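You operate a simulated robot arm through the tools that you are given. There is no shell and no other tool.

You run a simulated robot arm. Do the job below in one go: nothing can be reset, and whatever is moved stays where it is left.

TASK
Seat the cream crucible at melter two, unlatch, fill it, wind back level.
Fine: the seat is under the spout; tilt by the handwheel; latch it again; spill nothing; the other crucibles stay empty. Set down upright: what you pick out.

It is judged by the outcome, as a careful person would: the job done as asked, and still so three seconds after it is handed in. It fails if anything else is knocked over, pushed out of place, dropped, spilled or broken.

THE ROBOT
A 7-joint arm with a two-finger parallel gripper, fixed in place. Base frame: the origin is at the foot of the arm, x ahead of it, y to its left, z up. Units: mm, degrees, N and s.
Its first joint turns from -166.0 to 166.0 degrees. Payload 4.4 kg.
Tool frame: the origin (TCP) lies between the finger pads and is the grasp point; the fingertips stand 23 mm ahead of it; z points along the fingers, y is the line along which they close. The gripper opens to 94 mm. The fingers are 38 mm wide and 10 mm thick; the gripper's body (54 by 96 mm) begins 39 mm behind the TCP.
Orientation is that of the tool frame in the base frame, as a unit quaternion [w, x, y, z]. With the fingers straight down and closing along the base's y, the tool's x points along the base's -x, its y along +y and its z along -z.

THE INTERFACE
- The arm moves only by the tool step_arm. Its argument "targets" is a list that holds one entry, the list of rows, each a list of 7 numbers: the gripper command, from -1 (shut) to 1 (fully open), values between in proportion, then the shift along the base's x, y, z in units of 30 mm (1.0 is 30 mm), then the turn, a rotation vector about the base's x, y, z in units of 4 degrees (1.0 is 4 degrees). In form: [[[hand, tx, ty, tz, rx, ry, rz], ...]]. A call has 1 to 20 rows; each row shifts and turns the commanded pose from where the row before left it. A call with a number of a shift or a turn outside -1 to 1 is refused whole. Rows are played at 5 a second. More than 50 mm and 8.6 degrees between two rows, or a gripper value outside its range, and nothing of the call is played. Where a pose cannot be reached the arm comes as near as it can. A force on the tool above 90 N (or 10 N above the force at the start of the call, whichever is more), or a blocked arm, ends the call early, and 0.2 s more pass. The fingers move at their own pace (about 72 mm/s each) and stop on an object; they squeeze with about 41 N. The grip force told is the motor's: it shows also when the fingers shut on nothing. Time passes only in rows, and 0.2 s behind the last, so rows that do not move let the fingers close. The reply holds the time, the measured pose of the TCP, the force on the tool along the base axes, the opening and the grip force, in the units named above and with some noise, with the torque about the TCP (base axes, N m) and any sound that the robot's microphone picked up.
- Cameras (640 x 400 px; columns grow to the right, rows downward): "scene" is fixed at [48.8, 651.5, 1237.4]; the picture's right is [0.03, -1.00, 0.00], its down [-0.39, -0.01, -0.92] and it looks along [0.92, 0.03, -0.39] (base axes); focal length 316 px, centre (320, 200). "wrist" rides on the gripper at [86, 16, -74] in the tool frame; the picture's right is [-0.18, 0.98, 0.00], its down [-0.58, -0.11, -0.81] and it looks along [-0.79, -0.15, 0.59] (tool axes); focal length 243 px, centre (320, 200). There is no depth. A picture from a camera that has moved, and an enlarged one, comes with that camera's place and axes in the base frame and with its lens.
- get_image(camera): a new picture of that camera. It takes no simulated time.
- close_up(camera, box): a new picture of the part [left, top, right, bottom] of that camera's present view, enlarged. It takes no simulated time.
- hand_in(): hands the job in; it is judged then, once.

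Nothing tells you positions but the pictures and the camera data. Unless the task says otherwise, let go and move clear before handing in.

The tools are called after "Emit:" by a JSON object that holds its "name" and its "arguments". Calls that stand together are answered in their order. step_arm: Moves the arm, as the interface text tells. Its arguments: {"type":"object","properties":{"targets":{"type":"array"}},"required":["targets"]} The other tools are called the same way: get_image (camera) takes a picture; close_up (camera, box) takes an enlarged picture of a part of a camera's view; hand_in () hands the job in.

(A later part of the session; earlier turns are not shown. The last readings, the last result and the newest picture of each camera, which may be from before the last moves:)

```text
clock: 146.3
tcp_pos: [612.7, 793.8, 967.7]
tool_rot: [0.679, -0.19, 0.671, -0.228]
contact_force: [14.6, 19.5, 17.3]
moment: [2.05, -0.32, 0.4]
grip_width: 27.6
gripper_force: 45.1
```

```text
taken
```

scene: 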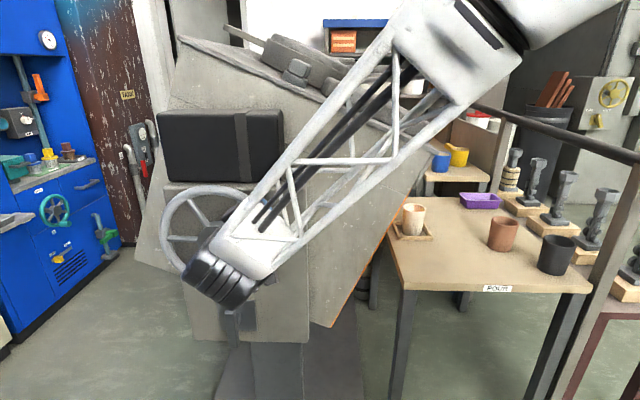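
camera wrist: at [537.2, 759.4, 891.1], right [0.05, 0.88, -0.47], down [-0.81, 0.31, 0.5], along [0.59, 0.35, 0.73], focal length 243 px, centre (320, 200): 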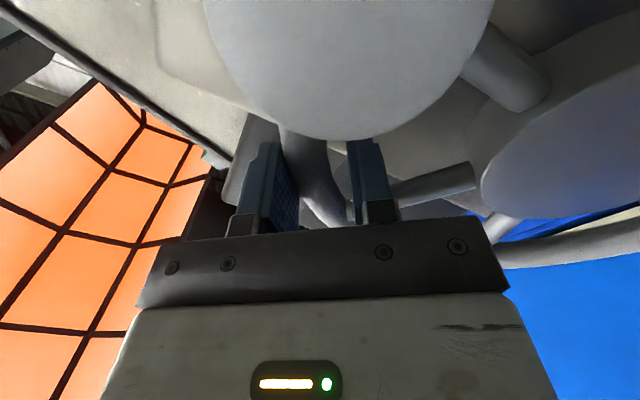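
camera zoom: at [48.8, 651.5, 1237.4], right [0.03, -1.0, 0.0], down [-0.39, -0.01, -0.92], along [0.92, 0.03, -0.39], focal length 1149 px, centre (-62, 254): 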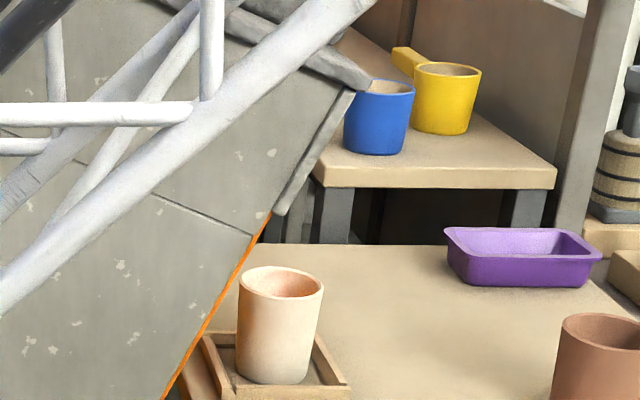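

No flow yet. Another 2° of wheel at a time.

Emit:
{"name": "step_arm", "arguments": {"targets": [[[-1, 0, -0.072, -0.103, 0.5, 0, 0], [-1, 0, -0.069, -0.105, 0.5, 0, 0]]]}}

Emit:
{"name": "close_up", "arguments": {"camera": "scene", "box": [385, 130, 465, 240]}}

```text
clock: 146.9
tcp_pos: [612.6, 789.4, 960.0]
tool_rot: [0.685, -0.167, 0.679, -0.205]
contact_force: [23.9, 14.4, 15.8]
moment: [1.97, -0.52, 0.31]
grip_width: 28.0
gripper_force: 44.9
```

```text
3.64 times, centred on (425, 185) of scene
camera zoom: at [48.8, 651.5, 1237.4], right [0.03, -1.0, 0.0], down [-0.39, -0.01, -0.92], along [0.92, 0.03, -0.39], focal length 1149 px, centre (-62, 254)
```

zoom: 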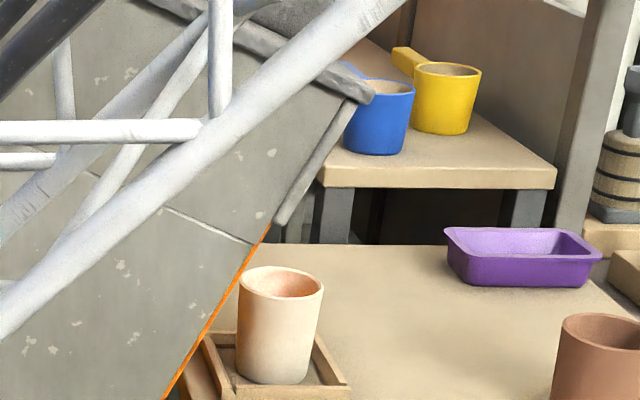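

Emit:
{"name": "step_arm", "arguments": {"targets": [[[-1, 0, -0.065, -0.108, 0.5, 0, 0]]]}}

Emit:
{"name": "close_up", "arguments": {"camera": "scene", "box": [385, 130, 465, 240]}}

```text
clock: 147.3
tcp_pos: [612.0, 786.5, 955.6]
tool_rot: [0.688, -0.156, 0.682, -0.193]
contact_force: [17.8, 11.2, 19.0]
moment: [2.01, -0.15, 0.18]
grip_width: 27.9
gripper_force: 45.2
```

```text
3.64 times, centred on (425, 185) of scene
camera zoom: at [48.8, 651.5, 1237.4], right [0.03, -1.0, 0.0], down [-0.39, -0.01, -0.92], along [0.92, 0.03, -0.39], focal length 1149 px, centre (-62, 254)
```

zoom: 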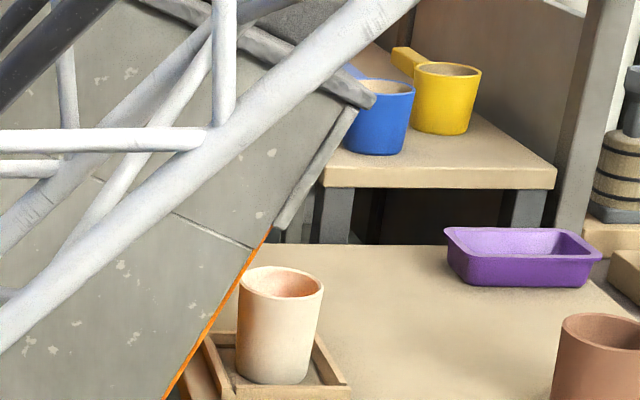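

Emit:
{"name": "step_arm", "arguments": {"targets": [[[-1, 0, -0.062, -0.11, 0.5, 0, 0]]]}}

Emit:
{"name": "close_up", "arguments": {"camera": "scene", "box": [385, 130, 465, 240]}}

```text
clock: 147.7
tcp_pos: [612.6, 784.1, 953.0]
tool_rot: [0.691, -0.144, 0.685, -0.182]
contact_force: [19.1, 11.0, 17.1]
moment: [2.01, -0.48, 0.26]
grip_width: 28.0
gripper_force: 45.3
```

```text
3.64 times, centred on (425, 185) of scene
camera zoom: at [48.8, 651.5, 1237.4], right [0.03, -1.0, 0.0], down [-0.39, -0.01, -0.92], along [0.92, 0.03, -0.39], focal length 1149 px, centre (-62, 254)
```

zoom: 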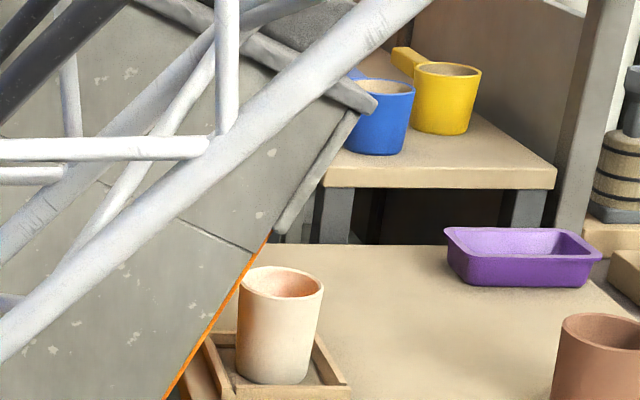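

Emit:
{"name": "step_arm", "arguments": {"targets": [[[-1, 0, -0.058, -0.112, 0.5, 0, 0]]]}}

Emit:
{"name": "close_up", "arguments": {"camera": "scene", "box": [385, 130, 465, 240]}}

```text
clock: 148.1
tcp_pos: [612.4, 783.2, 949.4]
tool_rot: [0.693, -0.131, 0.688, -0.169]
contact_force: [19.0, 6.6, 14.3]
moment: [1.68, -1.36, 0.37]
grip_width: 27.9
gripper_force: 45.4
```

```text
3.64 times, centred on (425, 185) of scene
camera zoom: at [48.8, 651.5, 1237.4], right [0.03, -1.0, 0.0], down [-0.39, -0.01, -0.92], along [0.92, 0.03, -0.39], focal length 1149 px, centre (-62, 254)
```

zoom: 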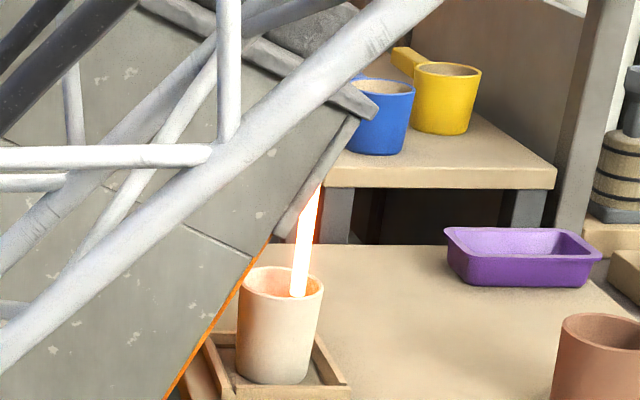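

The stream is flowing straight into the cup. Holding here and checking the level in short intervals.

Emit:
{"name": "step_arm", "arguments": {"targets": [[[-1, 0, 0, 0, 0, 0, 0]]]}}

Emit:
{"name": "close_up", "arguments": {"camera": "scene", "box": [395, 170, 443, 240]}}

```text
clock: 148.5
tcp_pos: [613.2, 781.8, 949.8]
tool_rot: [0.692, -0.132, 0.688, -0.171]
contact_force: [17.5, 3.9, 12.1]
moment: [1.61, -0.5, 0.2]
grip_width: 28.0
gripper_force: 44.5
```

```text
5.71 times, centred on (419, 205) of scene
camera zoom: at [48.8, 651.5, 1237.4], right [0.03, -1.0, 0.0], down [-0.39, -0.01, -0.92], along [0.92, 0.03, -0.39], focal length 1806 px, centre (-246, 171)
```

zoom: 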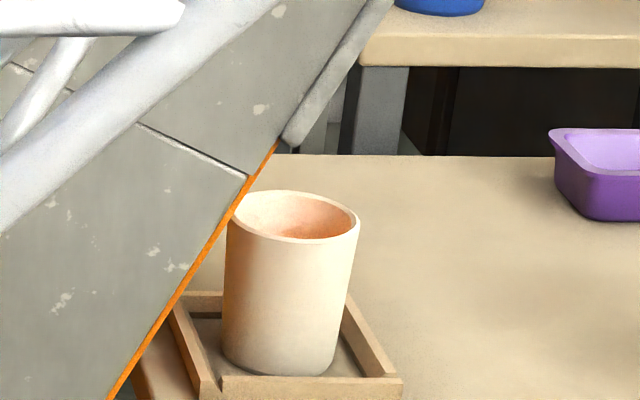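

The stream stopped by itself: each small increment of tilt pours a small portion. I'll keep adding small increments and watching the level.

Emit:
{"name": "step_arm", "arguments": {"targets": [[[-1, 0, -0.054, -0.114, 0.5, 0, 0], [-1, 0, 0, 0, 0, 0, 0]]]}}

Emit:
{"name": "close_up", "arguments": {"camera": "scene", "box": [395, 170, 443, 240]}}

```text
clock: 149.1
tcp_pos: [611.6, 780.2, 947.4]
tool_rot: [0.695, -0.119, 0.691, -0.158]
contact_force: [10.8, 3.0, 17.4]
moment: [1.98, -0.57, 0.16]
grip_width: 27.4
gripper_force: 45.1
```

```text
5.71 times, centred on (419, 205) of scene
camera zoom: at [48.8, 651.5, 1237.4], right [0.03, -1.0, 0.0], down [-0.39, -0.01, -0.92], along [0.92, 0.03, -0.39], focal length 1806 px, centre (-246, 171)
```

zoom: 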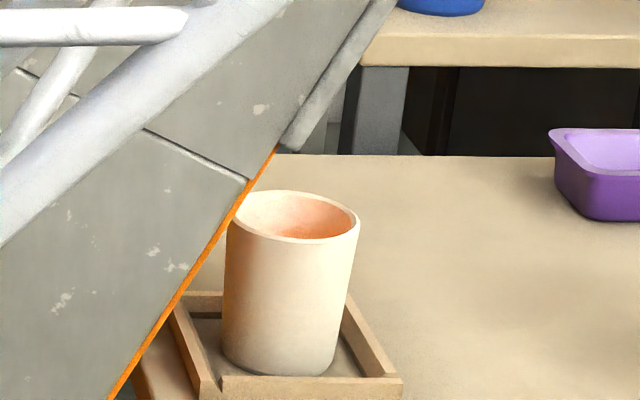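

Emit:
{"name": "step_arm", "arguments": {"targets": [[[-1, 0, -0.051, -0.116, 0.5, 0, 0], [-1, 0, 0, 0, 0, 0, 0]]]}}

Emit:
{"name": "close_up", "arguments": {"camera": "scene", "box": [395, 170, 443, 240]}}

Emit:
{"name": "step_arm", "arguments": {"targets": [[[-1, 0, -0.047, -0.118, 0.5, 0, 0], [-1, 0, 0, 0, 0, 0, 0]]]}}

Emit:
{"name": "close_up", "arguments": {"camera": "scene", "box": [395, 170, 443, 240]}}

```text
clock: 149.7
tcp_pos: [612.0, 779.7, 943.1]
tool_rot: [0.697, -0.108, 0.694, -0.145]
contact_force: [3.3, -2.3, 23.0]
moment: [1.89, -0.27, 0.05]
grip_width: 27.5
gripper_force: 44.6
```

```text
5.71 times, centred on (419, 205) of scene
camera zoom: at [48.8, 651.5, 1237.4], right [0.03, -1.0, 0.0], down [-0.39, -0.01, -0.92], along [0.92, 0.03, -0.39], focal length 1806 px, centre (-246, 171)
```

zoom: 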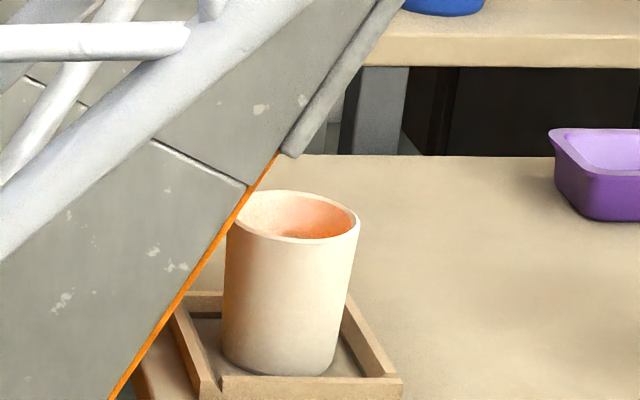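

```text
clock: 150.3
tcp_pos: [612.0, 777.8, 941.3]
tool_rot: [0.699, -0.095, 0.696, -0.134]
contact_force: [4.2, -2.2, 20.4]
moment: [1.93, -0.49, 0.08]
grip_width: 27.7
gripper_force: 44.7
```

```text
5.71 times, centred on (419, 205) of scene
camera zoom: at [48.8, 651.5, 1237.4], right [0.03, -1.0, 0.0], down [-0.39, -0.01, -0.92], along [0.92, 0.03, -0.39], focal length 1806 px, centre (-246, 171)
```

zoom: 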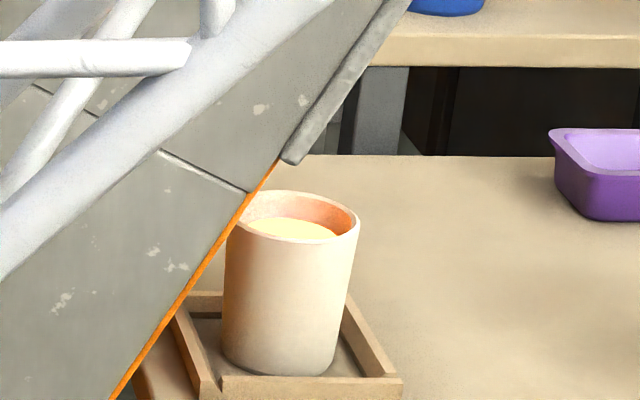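

The melt surface is now visible about 17 mm below the rim (~80% full). A smaller increment next.

Emit:
{"name": "step_arm", "arguments": {"targets": [[[-1, 0, -0.022, -0.059, 0.25, 0, 0], [-1, 0, 0, 0, 0, 0, 0]]]}}

Emit:
{"name": "close_up", "arguments": {"camera": "scene", "box": [395, 170, 443, 240]}}

Emit:
{"name": "close_up", "arguments": {"camera": "scene", "box": [400, 190, 430, 220]}}

```text
clock: 150.9
tcp_pos: [612.4, 777.2, 937.8]
tool_rot: [0.7, -0.088, 0.697, -0.128]
contact_force: [3.2, -2.0, 19.6]
moment: [1.96, -0.35, 0.02]
grip_width: 28.0
gripper_force: 44.7
```

```text
5.71 times, centred on (419, 205) of scene
camera zoom: at [48.8, 651.5, 1237.4], right [0.03, -1.0, 0.0], down [-0.39, -0.01, -0.92], along [0.92, 0.03, -0.39], focal length 1806 px, centre (-246, 171)
```

zoom: 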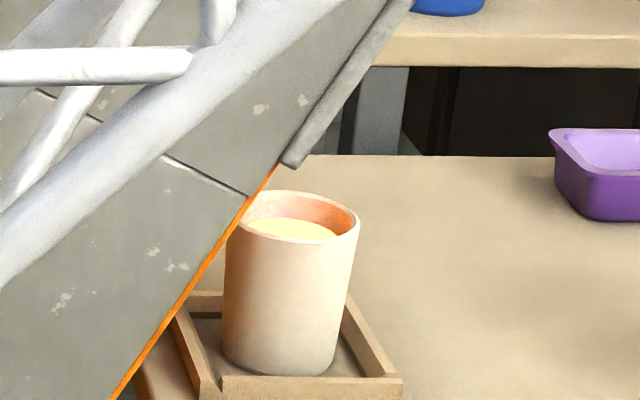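

```text
13.33 times, centred on (415, 205) of scene
camera zoom: at [48.8, 651.5, 1237.4], right [0.03, -1.0, 0.0], down [-0.39, -0.01, -0.92], along [0.92, 0.03, -0.39], focal length 4213 px, centre (-947, 133)
```

zoom: 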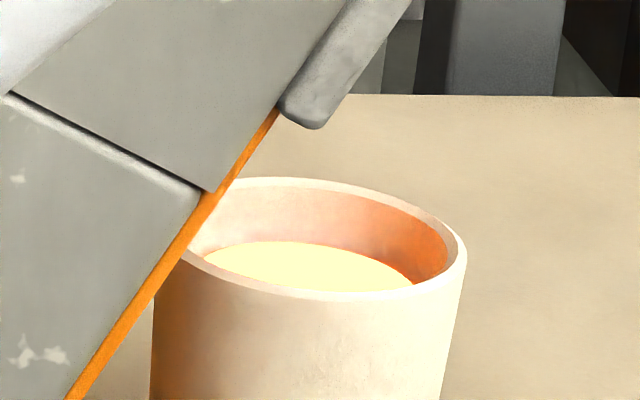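

Level still ~17 mm below the rim. Another +1° of wheel.

Emit:
{"name": "step_arm", "arguments": {"targets": [[[-1, 0, -0.021, -0.059, 0.25, 0, 0], [-1, 0, 0, 0, 0, 0, 0]]]}}

Emit:
{"name": "close_up", "arguments": {"camera": "scene", "box": [400, 180, 430, 220]}}

```text
clock: 151.5
tcp_pos: [612.0, 775.6, 934.7]
tool_rot: [0.7, -0.082, 0.698, -0.122]
contact_force: [-3.4, -5.9, 19.1]
moment: [1.92, -0.32, -0.1]
grip_width: 27.9
gripper_force: 45.1
```

```text
10.00 times, centred on (415, 200) of scene
camera zoom: at [48.8, 651.5, 1237.4], right [0.03, -1.0, 0.0], down [-0.39, -0.01, -0.92], along [0.92, 0.03, -0.39], focal length 3160 px, centre (-630, 200)
```

zoom: 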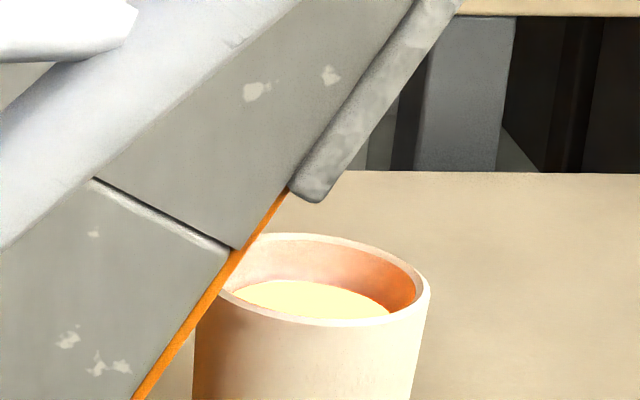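

Emit:
{"name": "step_arm", "arguments": {"targets": [[[-1, 0, -0.019, -0.06, 0.25, 0, 0], [-1, 0, 0, 0, 0, 0, 0]]]}}

Emit:
{"name": "close_up", "arguments": {"camera": "scene", "box": [400, 180, 430, 220]}}

```text
clock: 152.1
tcp_pos: [612.3, 775.8, 933.4]
tool_rot: [0.701, -0.078, 0.699, -0.117]
contact_force: [5.5, 0.0, 13.8]
moment: [1.53, -0.84, 0.09]
grip_width: 28.0
gripper_force: 45.6
```

```text
10.00 times, centred on (415, 200) of scene
camera zoom: at [48.8, 651.5, 1237.4], right [0.03, -1.0, 0.0], down [-0.39, -0.01, -0.92], along [0.92, 0.03, -0.39], focal length 3160 px, centre (-630, 200)
```

zoom: 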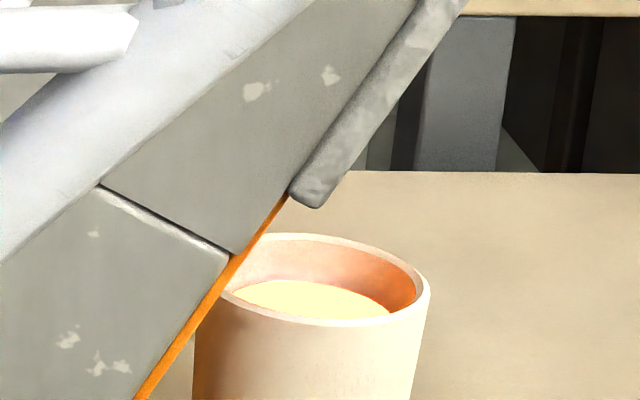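

Emit:
{"name": "close_up", "arguments": {"camera": "scene", "box": [385, 150, 465, 260]}}

Emit:
{"name": "get_image", "arguments": {"camera": "scene"}}

```text
3.64 times, centred on (425, 205) of scene
camera zoom: at [48.8, 651.5, 1237.4], right [0.03, -1.0, 0.0], down [-0.39, -0.01, -0.92], along [0.92, 0.03, -0.39], focal length 1149 px, centre (-62, 182)
```

zoom: 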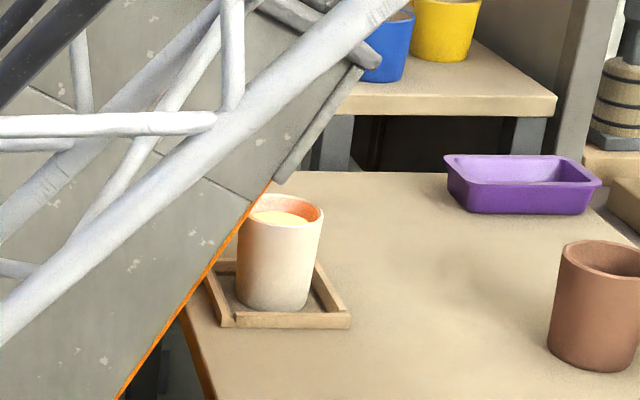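

```text
taken
```

scene: 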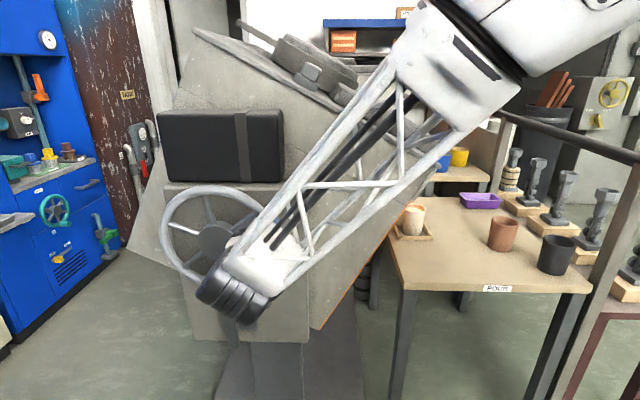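

Emit:
{"name": "step_arm", "arguments": {"targets": [[[-1, 0, 0, 0, 0, 0, 0], [-1, 0, 0, 0, 0, 0, 0]]]}}

Emit:
{"name": "close_up", "arguments": {"camera": "scene", "box": [400, 180, 430, 220]}}

```text
clock: 152.7
tcp_pos: [612.6, 775.8, 934.1]
tool_rot: [0.701, -0.076, 0.7, -0.117]
contact_force: [7.7, 1.3, 10.1]
moment: [1.38, -0.07, 0.02]
grip_width: 28.0
gripper_force: 44.9
```

```text
10.00 times, centred on (415, 200) of scene
camera zoom: at [48.8, 651.5, 1237.4], right [0.03, -1.0, 0.0], down [-0.39, -0.01, -0.92], along [0.92, 0.03, -0.39], focal length 3160 px, centre (-630, 200)
```

zoom: 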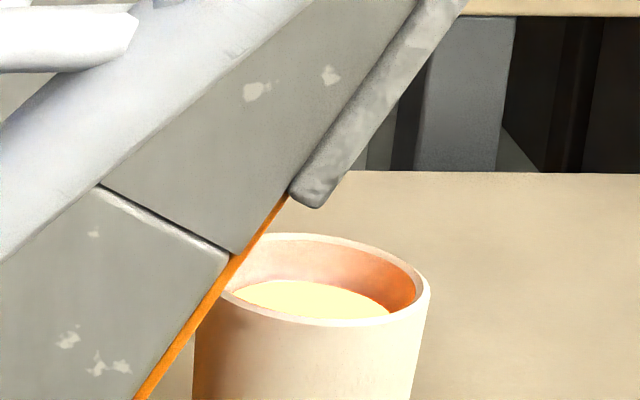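

Stable with no spill. I'll try one or two more gentle increments to raise the level a bit, checking each time.

Emit:
{"name": "step_arm", "arguments": {"targets": [[[-1, 0, -0.017, -0.06, 0.25, 0, 0]]]}}

Emit:
{"name": "close_up", "arguments": {"camera": "scene", "box": [400, 180, 430, 220]}}

```text
clock: 153.1
tcp_pos: [610.7, 774.4, 932.8]
tool_rot: [0.702, -0.071, 0.7, -0.109]
contact_force: [2.8, 4.6, 17.1]
moment: [1.87, -0.27, 0.06]
grip_width: 27.3
gripper_force: 44.8
```

```text
10.00 times, centred on (415, 200) of scene
camera zoom: at [48.8, 651.5, 1237.4], right [0.03, -1.0, 0.0], down [-0.39, -0.01, -0.92], along [0.92, 0.03, -0.39], focal length 3160 px, centre (-630, 200)
```

zoom: 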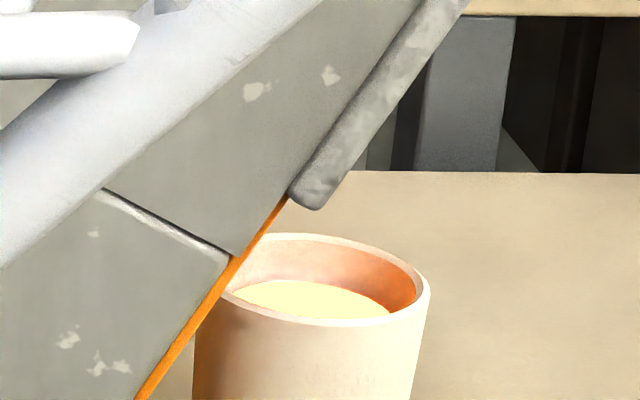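

Emit:
{"name": "step_arm", "arguments": {"targets": [[[-1, 0, -0.015, -0.061, 0.25, 0, 0]]]}}

Emit:
{"name": "close_up", "arguments": {"camera": "scene", "box": [400, 180, 430, 220]}}

```text
clock: 153.5
tcp_pos: [612.5, 774.5, 930.8]
tool_rot: [0.703, -0.064, 0.701, -0.103]
contact_force: [9.4, 6.8, 19.0]
moment: [2.05, -0.5, 0.17]
grip_width: 27.1
gripper_force: 44.9
```

```text
10.00 times, centred on (415, 200) of scene
camera zoom: at [48.8, 651.5, 1237.4], right [0.03, -1.0, 0.0], down [-0.39, -0.01, -0.92], along [0.92, 0.03, -0.39], focal length 3160 px, centre (-630, 200)
```

zoom: 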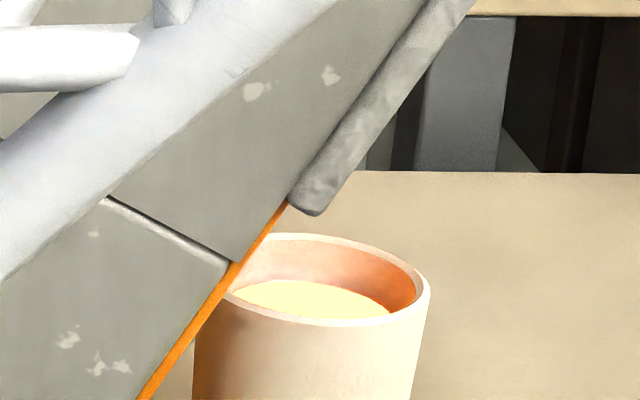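

Still unchanged. A few more single-degree steps, stopping the moment the level moves.

Emit:
{"name": "step_arm", "arguments": {"targets": [[[-1, 0, -0.014, -0.061, 0.25, 0, 0]]]}}

Emit:
{"name": "close_up", "arguments": {"camera": "scene", "box": [400, 180, 430, 220]}}

Emit:
{"name": "step_arm", "arguments": {"targets": [[[-1, 0, -0.012, -0.061, 0.25, 0, 0]]]}}

Emit:
{"name": "close_up", "arguments": {"camera": "scene", "box": [400, 180, 430, 220]}}

```text
clock: 153.9
tcp_pos: [611.6, 773.9, 929.1]
tool_rot: [0.703, -0.058, 0.702, -0.097]
contact_force: [-3.0, -4.4, 23.3]
moment: [1.87, -0.52, -0.03]
grip_width: 27.8
gripper_force: 44.9
```

```text
10.00 times, centred on (415, 200) of scene
camera zoom: at [48.8, 651.5, 1237.4], right [0.03, -1.0, 0.0], down [-0.39, -0.01, -0.92], along [0.92, 0.03, -0.39], focal length 3160 px, centre (-630, 200)
```

zoom: 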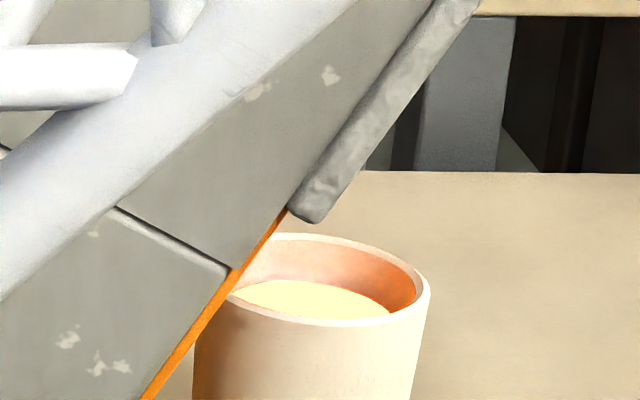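

```text
clock: 154.3
tcp_pos: [611.5, 773.6, 924.8]
tool_rot: [0.703, -0.052, 0.703, -0.091]
contact_force: [-13.6, -13.7, 22.9]
moment: [1.79, -0.61, -0.23]
grip_width: 28.5
gripper_force: 45.0
```

```text
10.00 times, centred on (415, 200) of scene
camera zoom: at [48.8, 651.5, 1237.4], right [0.03, -1.0, 0.0], down [-0.39, -0.01, -0.92], along [0.92, 0.03, -0.39], focal length 3160 px, centre (-630, 200)
```

zoom: 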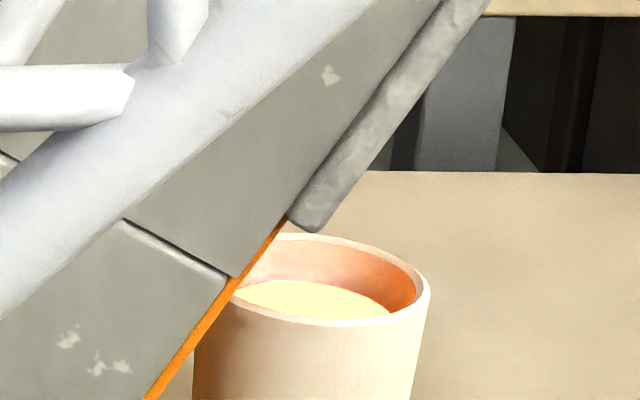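

Emit:
{"name": "step_arm", "arguments": {"targets": [[[-1, 0, -0.01, -0.061, 0.25, 0, 0]]]}}

Emit:
{"name": "close_up", "arguments": {"camera": "scene", "box": [400, 180, 430, 220]}}

Emit:
{"name": "step_arm", "arguments": {"targets": [[[-1, 0, -0.008, -0.061, 0.25, 0, 0]]]}}

Emit:
{"name": "close_up", "arguments": {"camera": "scene", "box": [400, 180, 430, 220]}}

Emit:
{"name": "get_image", "arguments": {"camera": "scene"}}

```text
clock: 154.7
tcp_pos: [612.1, 772.6, 923.4]
tool_rot: [0.704, -0.047, 0.704, -0.085]
contact_force: [-17.4, -18.8, 22.4]
moment: [1.74, -0.76, -0.28]
grip_width: 28.0
gripper_force: 45.3
```

```text
10.00 times, centred on (415, 200) of scene
camera zoom: at [48.8, 651.5, 1237.4], right [0.03, -1.0, 0.0], down [-0.39, -0.01, -0.92], along [0.92, 0.03, -0.39], focal length 3160 px, centre (-630, 200)
```

zoom: 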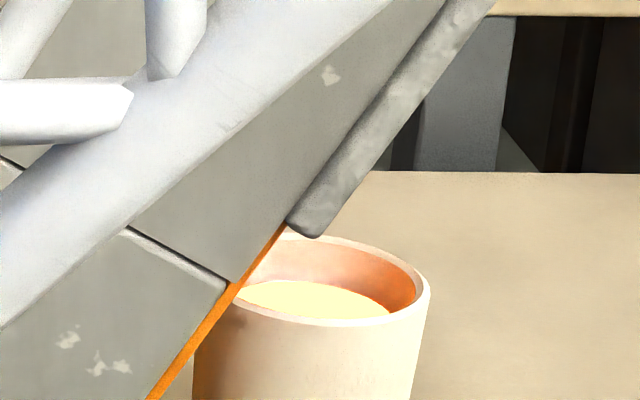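

```text
clock: 155.1
tcp_pos: [612.1, 772.4, 922.0]
tool_rot: [0.704, -0.039, 0.705, -0.08]
contact_force: [-12.0, -19.7, 17.3]
moment: [1.52, -0.91, -0.27]
grip_width: 28.1
gripper_force: 44.8
```

```text
10.00 times, centred on (415, 200) of scene
camera zoom: at [48.8, 651.5, 1237.4], right [0.03, -1.0, 0.0], down [-0.39, -0.01, -0.92], along [0.92, 0.03, -0.39], focal length 3160 px, centre (-630, 200)
```

zoom: 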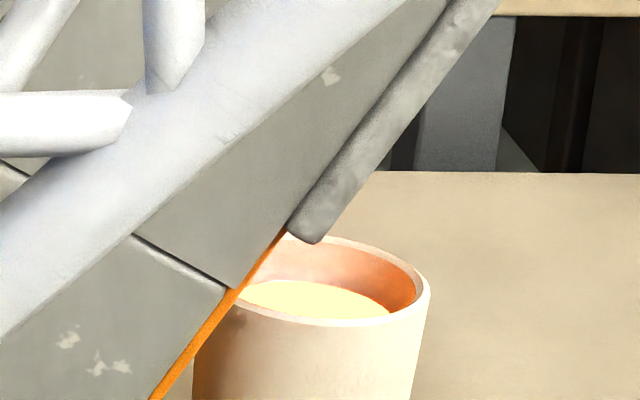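

```text
taken
```

scene: 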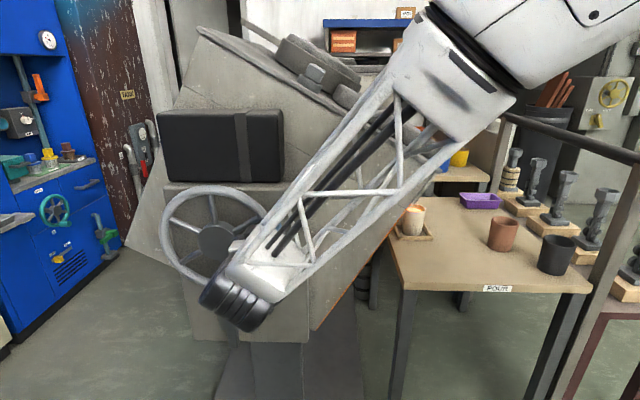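

Nothing more flows even ~2° past the last pour; the stream has stopped, the cup is well filled (surface ~17 mm below the rim) and nothing has spilled. Now winding back counter-clockwise.

Emit:
{"name": "step_arm", "arguments": {"targets": [[[-1, 0, 0.055, 0.246, -1, 0, 0], [-1, 0, 0.071, 0.241, -1, 0, 0], [-1, 0, 0.088, 0.236, -1, 0, 0], [-1, 0, 0.105, 0.229, -1, 0, 0], [-1, 0, 0.12, 0.221, -1, 0, 0], [-1, 0, 0.135, 0.212, -1, 0, 0], [-1, 0, 0, 0, 0, 0, 0]]]}}

Emit:
{"name": "get_image", "arguments": {"camera": "scene"}}

Emit:
{"name": "close_up", "arguments": {"camera": "scene", "box": [385, 150, 465, 260]}}

```text
clock: 156.7
tcp_pos: [613.1, 790.9, 965.5]
tool_rot: [0.681, -0.187, 0.673, -0.223]
contact_force: [1.5, -1.2, 13.3]
moment: [1.15, 0.13, -0.07]
grip_width: 27.3
gripper_force: 44.7
```

```text
taken
```

scene: 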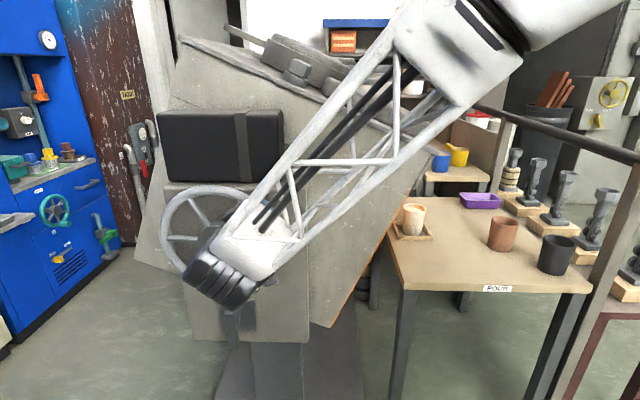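

```text
3.64 times, centred on (425, 205) of scene
camera zoom: at [48.8, 651.5, 1237.4], right [0.03, -1.0, 0.0], down [-0.39, -0.01, -0.92], along [0.92, 0.03, -0.39], focal length 1149 px, centre (-62, 182)
```

zoom: 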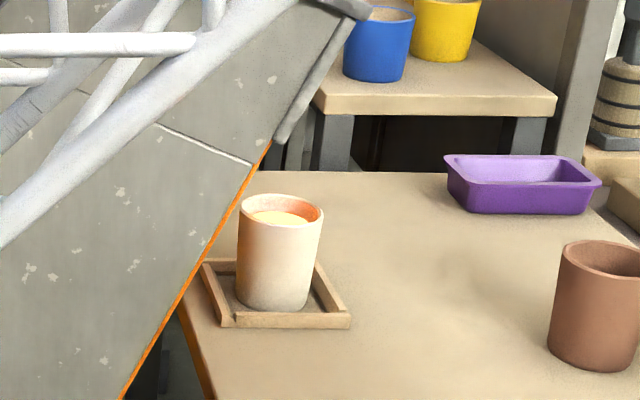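

Winding back nicely with the cup undisturbed. Continuing.

Emit:
{"name": "step_arm", "arguments": {"targets": [[[-1, 0, 0.15, 0.202, -1, 0, 0], [-1, 0, 0.163, 0.192, -1, 0, 0], [-1, 0, 0.176, 0.18, -1, 0, 0], [-1, 0, 0.189, 0.167, -1, 0, 0], [-1, 0, 0.2, 0.153, -1, 0, 0], [-1, 0, 0, 0, 0, 0, 0]]]}}

Emit:
{"name": "step_arm", "arguments": {"targets": [[[-1, 0, 0.21, 0.139, -1, 0, 0], [-1, 0, 0.219, 0.124, -1, 0, 0], [-1, 0, 0.227, 0.109, -1, 0, 0], [-1, 0, 0.234, 0.092, -1, 0, 0], [-1, 0, 0, 0, 0, 0, 0]]]}}

Emit:
{"name": "get_image", "arguments": {"camera": "scene"}}

Emit:
{"name": "get_image", "arguments": {"camera": "wrist"}}

```text
clock: 158.1
tcp_pos: [611.7, 819.1, 991.0]
tool_rot: [0.637, -0.302, 0.624, -0.337]
contact_force: [8.8, 11.8, -3.8]
moment: [1.07, 0.27, -0.04]
grip_width: 28.0
gripper_force: 44.8
```

```text
clock: 159.3
tcp_pos: [611.6, 844.4, 1005.2]
tool_rot: [0.589, -0.388, 0.571, -0.421]
contact_force: [9.2, 22.0, -22.1]
moment: [1.32, 0.35, 0.0]
grip_width: 28.9
gripper_force: 45.2
```

```text
taken
```

scene: 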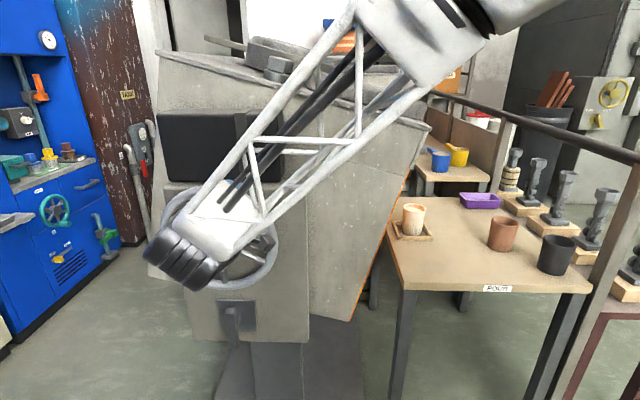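

```text
taken
camera wrist: at [536.8, 770.8, 954.3], right [0.05, 0.51, -0.86], down [-0.81, 0.53, 0.26], along [0.59, 0.68, 0.44], focal length 243 px, centre (320, 200)
```

wrist: 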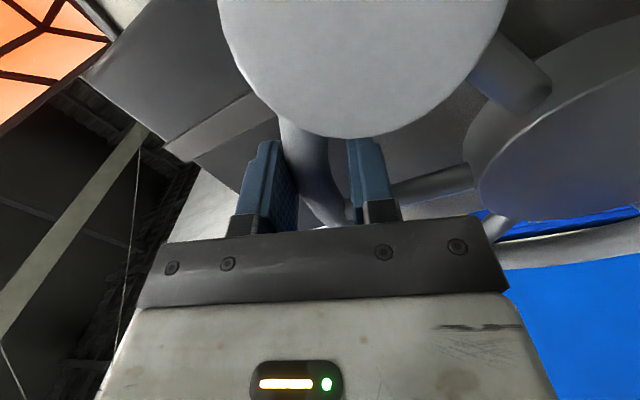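

Melter is back to ~14° tilt. Continuing with the same rim grip, with a slight radial correction.

Emit:
{"name": "step_arm", "arguments": {"targets": [[[-1, 0, 0.25, 0.045, -1, 0, 0], [-1, 0, 0.245, 0.058, -1, 0, 0], [-1, 0, 0.248, 0.041, -1, 0, 0], [-1, 0, 0.251, 0.023, -1, 0, 0], [-1, 0, 0.252, 0.006, -1, 0, 0], [-1, 0, 0, 0, 0, 0, 0]]]}}

Emit:
{"name": "get_image", "arguments": {"camera": "scene"}}

```text
clock: 160.7
tcp_pos: [610.9, 882.4, 1008.7]
tool_rot: [-0.513, 0.483, -0.489, 0.514]
contact_force: [8.4, 12.6, -18.9]
moment: [1.27, 0.29, -0.55]
grip_width: 28.5
gripper_force: 44.9
```

```text
taken
```

scene: 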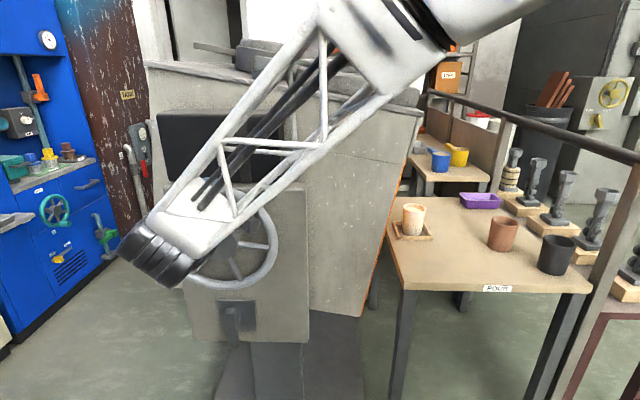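

Knob is back to ~39° and the melter is nearly level. Continuing a little further with this grip.

Emit:
{"name": "step_arm", "arguments": {"targets": [[[-1, 0, 0.252, -0.02, -1, 0, 0], [-1, 0, 0.25, -0.035, -1, 0, 0], [-1, 0, 0.247, -0.052, -1, 0, 0], [-1, 0, 0, 0, 0, 0, 0]]]}}

Emit:
{"name": "get_image", "arguments": {"camera": "scene"}}

```text
clock: 161.7
tcp_pos: [612.1, 903.5, 1006.5]
tool_rot: [-0.46, 0.534, -0.433, 0.562]
contact_force: [11.8, 10.4, -12.6]
moment: [1.26, 0.21, -0.21]
grip_width: 28.6
gripper_force: 45.3
```

```text
taken
```

scene: 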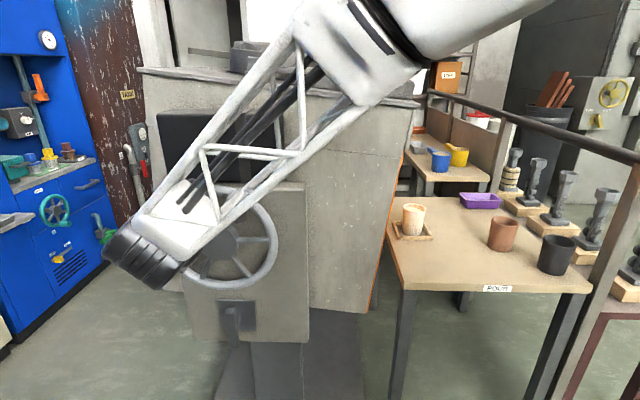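

Emit:
{"name": "step_arm", "arguments": {"targets": [[[-1, 0, 0.244, -0.062, -1, 0, 0], [-1, 0, 0.239, -0.079, -1, 0, 0], [-1, 0, 0.233, -0.096, -1, 0, 0], [-1, 0, 0, 0, 0, 0, 0]]]}}

Emit:
{"name": "get_image", "arguments": {"camera": "scene"}}

Emit:
{"name": "get_image", "arguments": {"camera": "wrist"}}

```text
clock: 162.7
tcp_pos: [612.6, 925.9, 999.8]
tool_rot: [-0.402, 0.58, -0.371, 0.603]
contact_force: [9.7, 8.9, -8.0]
moment: [1.08, 0.15, 0.08]
grip_width: 28.5
gripper_force: 45.0
```

```text
taken
```

scene: 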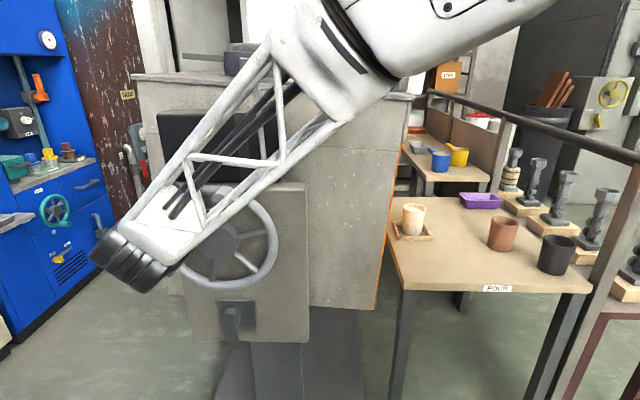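

```text
taken
camera wrist: at [536.8, 839.9, 1015.0], right [0.05, -0.23, -0.97], down [-0.81, 0.56, -0.18], along [0.59, 0.8, -0.15], focal length 243 px, centre (320, 200)
```

wrist: 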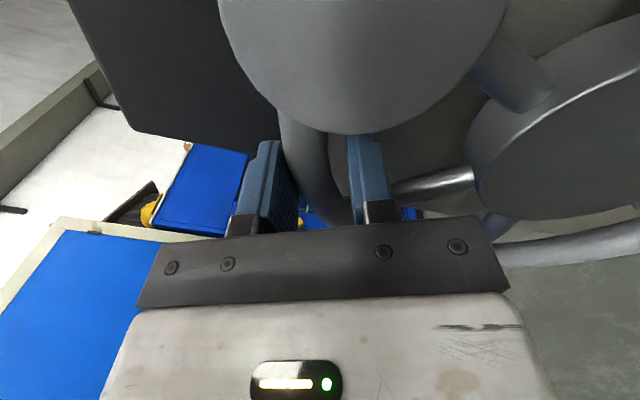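

Nearly level: the knob is ~15° from top. Three more steps, then fine adjustment.

Emit:
{"name": "step_arm", "arguments": {"targets": [[[-1, 0, 0.226, -0.111, -1, 0, 0], [-1, 0, 0.217, -0.127, -1, 0, 0], [-1, 0, 0.1, -0.07, -0.5, 0, 0], [-1, 0, 0, 0, 0, 0, 0]]]}}

Emit:
{"name": "get_image", "arguments": {"camera": "scene"}}

Emit:
{"name": "close_up", "arguments": {"camera": "scene", "box": [110, 30, 420, 200]}}

```text
clock: 163.7
tcp_pos: [613.4, 941.6, 989.7]
tool_rot: [-0.35, 0.612, -0.317, 0.634]
contact_force: [8.4, 10.7, -3.4]
moment: [0.98, -0.13, -0.48]
grip_width: 29.0
gripper_force: 44.8
```

```text
taken
```

scene: 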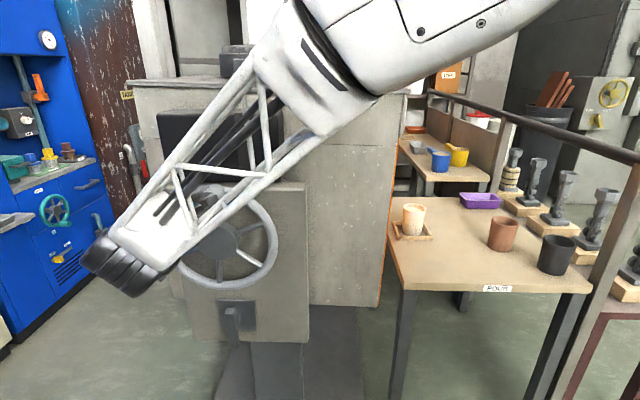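

```text
2.06 times, centred on (265, 115) of scene
camera zoom: at [48.8, 651.5, 1237.4], right [0.03, -1.0, 0.0], down [-0.39, -0.01, -0.92], along [0.92, 0.03, -0.39], focal length 652 px, centre (434, 376)
```

zoom: 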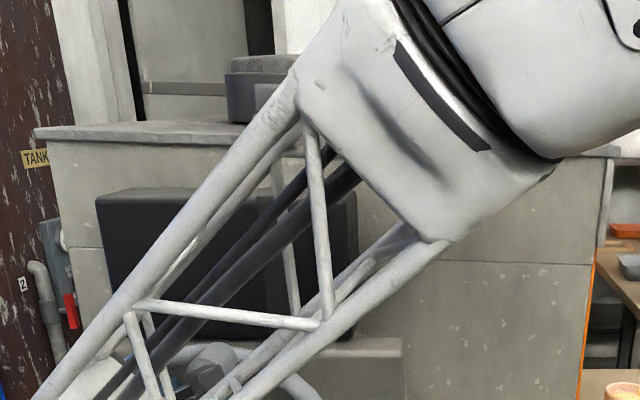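

About 5° of wheel left. One more step, slowly, watching for a stop.

Emit:
{"name": "step_arm", "arguments": {"targets": [[[-1, 0, 0.105, -0.073, -0.5, 0, 0], [-1, 0, 0.103, -0.076, -0.5, 0, 0], [-1, 0, 0, 0, 0, 0, 0]]]}}

Emit:
{"name": "close_up", "arguments": {"camera": "scene", "box": [110, 30, 420, 200]}}

Emit:
{"name": "get_image", "arguments": {"camera": "wrist"}}

```text
clock: 164.5
tcp_pos: [611.9, 949.2, 984.1]
tool_rot: [-0.334, 0.622, -0.299, 0.642]
contact_force: [-26.3, -4.3, -30.6]
moment: [1.45, 0.21, -0.09]
grip_width: 27.8
gripper_force: 44.7
out of reach, approached as far as the arm can: row 2
```

```text
2.06 times, centred on (265, 115) of scene
camera zoom: at [48.8, 651.5, 1237.4], right [0.03, -1.0, 0.0], down [-0.39, -0.01, -0.92], along [0.92, 0.03, -0.39], focal length 652 px, centre (434, 376)
```

zoom: 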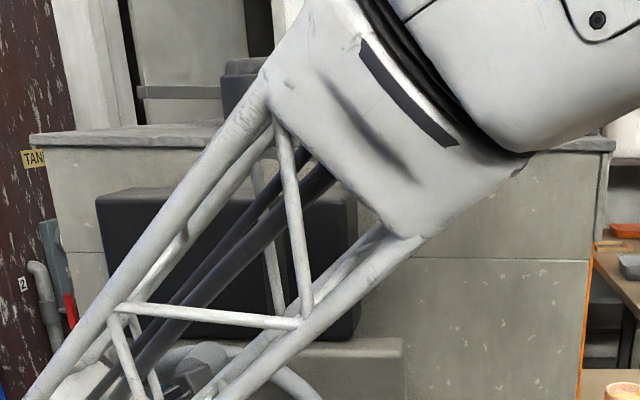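

```text
taken
camera wrist: at [537.1, 869.0, 1020.0], right [0.05, -0.44, -0.9], down [-0.81, 0.51, -0.3], along [0.58, 0.74, -0.33], focal length 243 px, centre (320, 200)
```

wrist: 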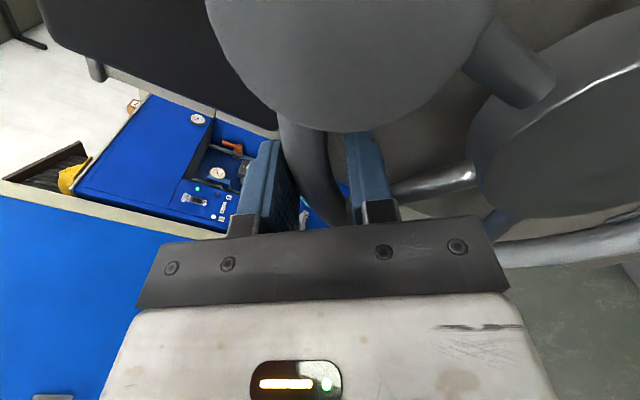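

By angle the knob is back at the top and the melter looks level. I'll release, back away and compare against the starting picture precisely.

Emit:
{"name": "step_arm", "arguments": {"targets": [[[-0.2, 0, 0, 0, 0, 0, 0], [0.2, 0, 0, 0, 0, 0, 0], [0.2, 0, 0, 0, 0, 0, 0], [0.2, -0.5, 0, 0, 0, 0, 0], [0.2, -1, 0, 0, 0, 0, 0], [0.2, -1, 0, 0, 0, 0, 0], [0.2, -1, 0, 0, 0, 0, 0], [0.2, -0.5, -0.5, -0.5, 0, 0, 0], [0.2, 0, -1, -1, 0, 0, 0], [0.2, 0, -1, -1, 0, 0, 0], [0.2, 0, -1, -1, 0, 0, 0], [0.2, 0, -1, -1, 0, 0, 0], [0.2, 0, -1, -1, 0, 0, 0], [0.2, 0, 0, -1, 0, 0, 0], [0.2, 0, 0, -1, 0, 0, 0], [0.2, 0, 0, -1, 0, 0, 0], [0.2, 0, 0, -1, 0, 0, 0]]]}}

Emit:
{"name": "get_image", "arguments": {"camera": "scene"}}

Emit:
{"name": "close_up", "arguments": {"camera": "scene", "box": [120, 30, 420, 190]}}

```text
clock: 168.1
tcp_pos: [491.0, 782.3, 702.7]
tool_rot: [-0.329, 0.625, -0.295, 0.644]
contact_force: [0.7, -0.2, 0.3]
moment: [0.03, 0.03, -0.02]
grip_width: 56.5
gripper_force: 0.1
out of reach, approached as far as the arm can: row 5
```

```text
taken
```

scene: 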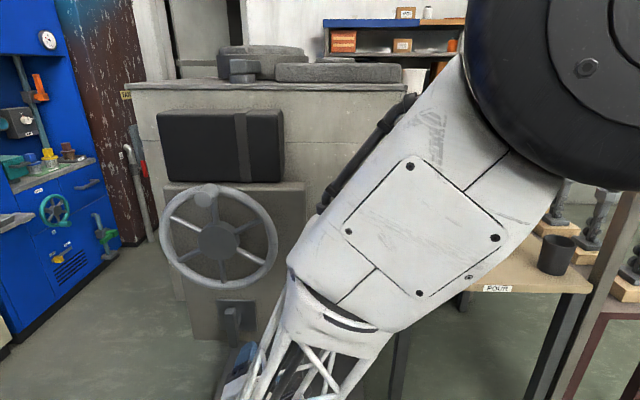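

```text
2.13 times, centred on (270, 110) of scene
camera zoom: at [48.8, 651.5, 1237.4], right [0.03, -1.0, 0.0], down [-0.39, -0.01, -0.92], along [0.92, 0.03, -0.39], focal length 674 px, centre (427, 392)
```

zoom: 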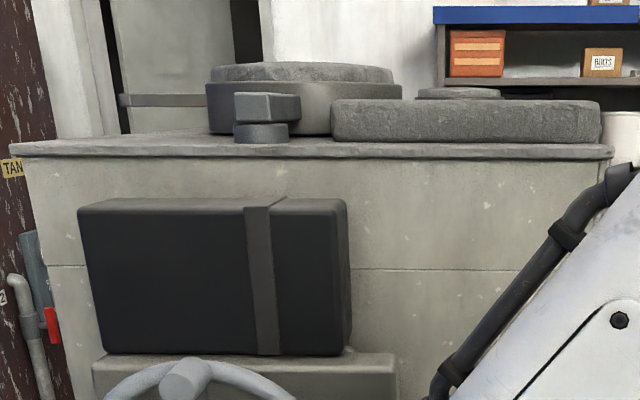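

Emit:
{"name": "close_up", "arguments": {"camera": "scene", "box": [150, 180, 310, 340]}}

Emit:
{"name": "close_up", "arguments": {"camera": "scene", "box": [150, 175, 310, 335]}}

```text
2.50 times, centred on (230, 260) of scene
camera zoom: at [48.8, 651.5, 1237.4], right [0.03, -1.0, 0.0], down [-0.39, -0.01, -0.92], along [0.92, 0.03, -0.39], focal length 790 px, centre (545, 50)
```

zoom: 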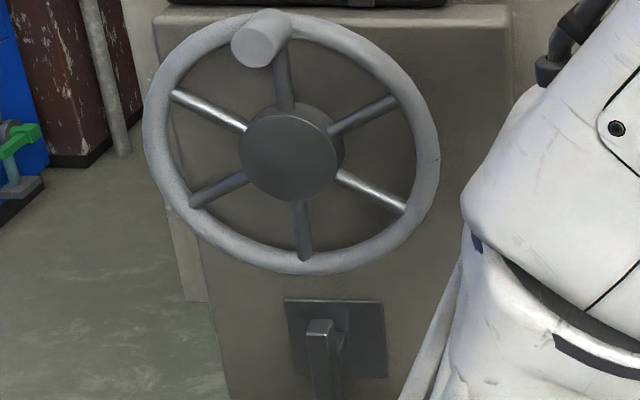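

```text
2.50 times, centred on (230, 255) of scene
camera zoom: at [48.8, 651.5, 1237.4], right [0.03, -1.0, 0.0], down [-0.39, -0.01, -0.92], along [0.92, 0.03, -0.39], focal length 790 px, centre (545, 62)
```

zoom: 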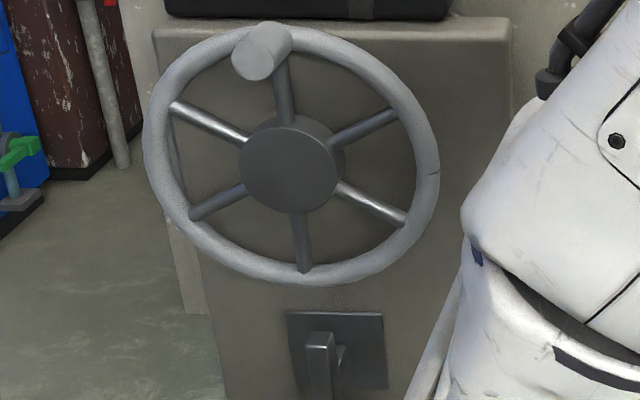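

Only ~2 mm of knob travel (≈0.25° of tilt) differs from the start picture. I'll first go to the latch; rolling the gripper to take the now-vertical T-bar.

Emit:
{"name": "step_arm", "arguments": {"targets": [[[0.2, 0.04, 0.1, -0.05, 1, 0.65, -0.45], [0.2, 0.04, 0.1, -0.05, 1, 0, 0], [0.2, 0.04, 0.1, -0.05, 1, 0, 0], [0.2, 0.04, 0.1, -0.05, 1, 0, 0], [0.2, 0.04, 0.1, -0.05, 1, 0, 0], [0.2, 0.04, 0.1, -0.05, 1, 0, 0], [0.2, 0.04, 0.1, -0.05, 1, 0, 0], [0.2, 0.04, 0.1, -0.05, 1, 0, 0], [0.2, 0.04, 0.1, -0.05, 1, 0, 0], [0.2, 0.04, 0.1, -0.05, 1, 0, 0], [0.2, 0.04, 0.1, -0.05, 1, 0, 0], [0.2, 0.04, 0.1, -0.05, 1, 0, 0], [0.2, 0.04, 0.1, -0.05, 1, 0, 0], [0.2, 0.04, 0.1, -0.05, 1, 0, 0], [0.2, 0.04, 0.1, -0.05, 1, 0, 0], [0.2, 0.04, 0.1, -0.05, 1, 0, 0], [0.2, 0.04, 0.1, -0.05, 1, 0, 0], [0.2, 0.04, 0.1, -0.05, 1, 0, 0], [0.2, 0.04, 0.1, -0.05, 1, 0, 0], [0.2, 0.04, 0.1, -0.05, 1, 0, 0]]]}}

Emit:
{"name": "step_arm", "arguments": {"targets": [[[0.2, 0.04, 0.1, -0.05, 1, 0, 0], [0.2, 0.04, 0.1, -0.05, 1, 0, 0], [0.2, 0.04, 0.1, -0.05, 1, 0, 0], [0.2, 0.04, 0.1, -0.05, 1, 0, 0], [0.2, 0.04, 0.1, -0.05, 1, 0, 0], [0.2, 0.04, 0.1, -0.05, 1, 0, 0], [0.2, 0.04, 0.1, -0.05, 1, 0, 0], [0.2, 0.04, 0.1, -0.05, 1, 0, 0], [0.2, 0.04, 0.1, -0.05, 1, 0, 0], [0.2, 0.04, 0.1, -0.05, 1, 0, 0], [0.2, 0.04, 0.1, -0.05, 1, 0, 0], [0.2, 0.04, 0.1, -0.05, 1, 0, 0], [0.2, 0, 0, 0, 0, 0, 0]]]}}

Emit:
{"name": "get_image", "arguments": {"camera": "wrist"}}

Emit:
{"name": "get_image", "arguments": {"camera": "scene"}}

```text
clock: 172.3
tcp_pos: [517.4, 840.8, 672.6]
tool_rot: [0.645, -0.286, 0.648, -0.286]
contact_force: [0.2, -0.3, -0.9]
moment: [0.06, 0.01, 0.02]
grip_width: 56.4
gripper_force: 0.1
```

```text
clock: 175.1
tcp_pos: [530.5, 877.2, 653.2]
tool_rot: [0.706, 0.001, 0.708, 0.003]
contact_force: [-0.9, 0.2, 0.0]
moment: [0.03, 0.02, -0.01]
grip_width: 56.2
gripper_force: 0.0
```

```text
taken
camera wrist: at [454.7, 895.3, 567.4], right [0.0, 0.98, 0.19], down [-0.8, -0.11, 0.58], along [0.6, -0.15, 0.79], focal length 243 px, centre (320, 200)
```

wrist: 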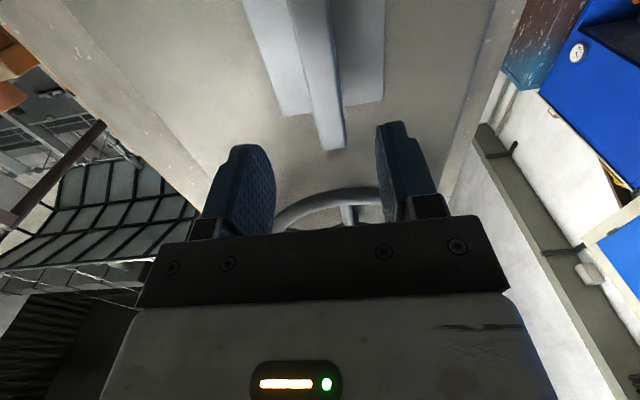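

```text
taken
```

scene: 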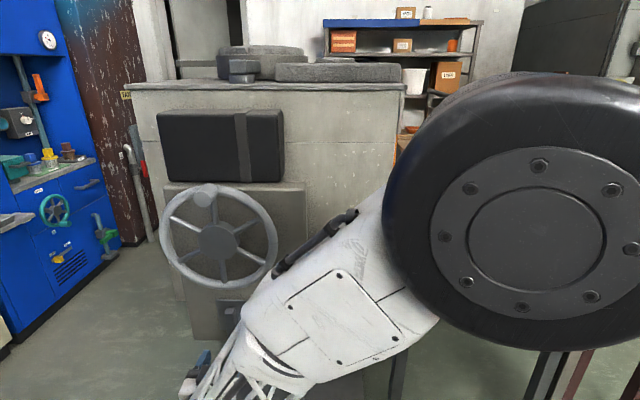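

Aligned with the vertical T-bar. Advancing and gripping it.

Emit:
{"name": "step_arm", "arguments": {"targets": [[[0.2, 0.7, 0.05, 0.03, 0, 0, 0], [0.2, 0.7, 0, 0, 0, 0, 0], [0.2, 0.6, 0, 0, 0, 0, 0], [0.2, 0.4, 0, 0, 0, 0, 0], [0.2, 0.3, 0, 0, 0, 0, 0], [0.2, 0, 0, 0, 0, 0, 0], [-0.4, 0, 0, 0, 0, 0, 0], [-1, 0, 0, 0, 0, 0, 0], [-1, 0, 0, 0, 0, 0, 0]]]}}

Emit:
{"name": "get_image", "arguments": {"camera": "wrist"}}

```text
clock: 177.1
tcp_pos: [612.5, 880.3, 654.5]
tool_rot: [0.706, 0.002, 0.709, 0.003]
contact_force: [9.1, 26.2, -7.4]
moment: [-0.63, 0.43, 0.06]
grip_width: 21.8
gripper_force: 45.1
```

```text
taken
camera wrist: at [535.5, 897.3, 568.3], right [0.0, 0.98, 0.19], down [-0.8, -0.11, 0.58], along [0.6, -0.15, 0.79], focal length 243 px, centre (320, 200)
```

wrist: 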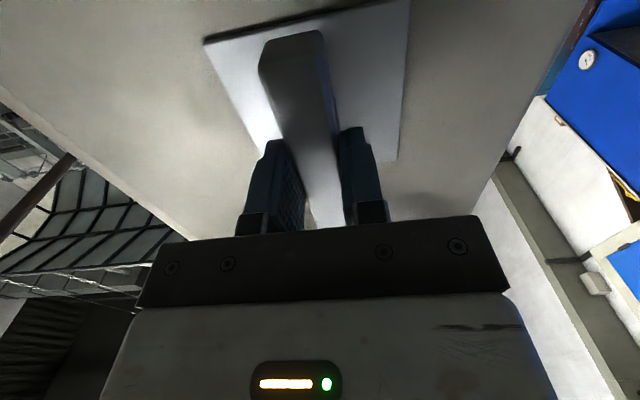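

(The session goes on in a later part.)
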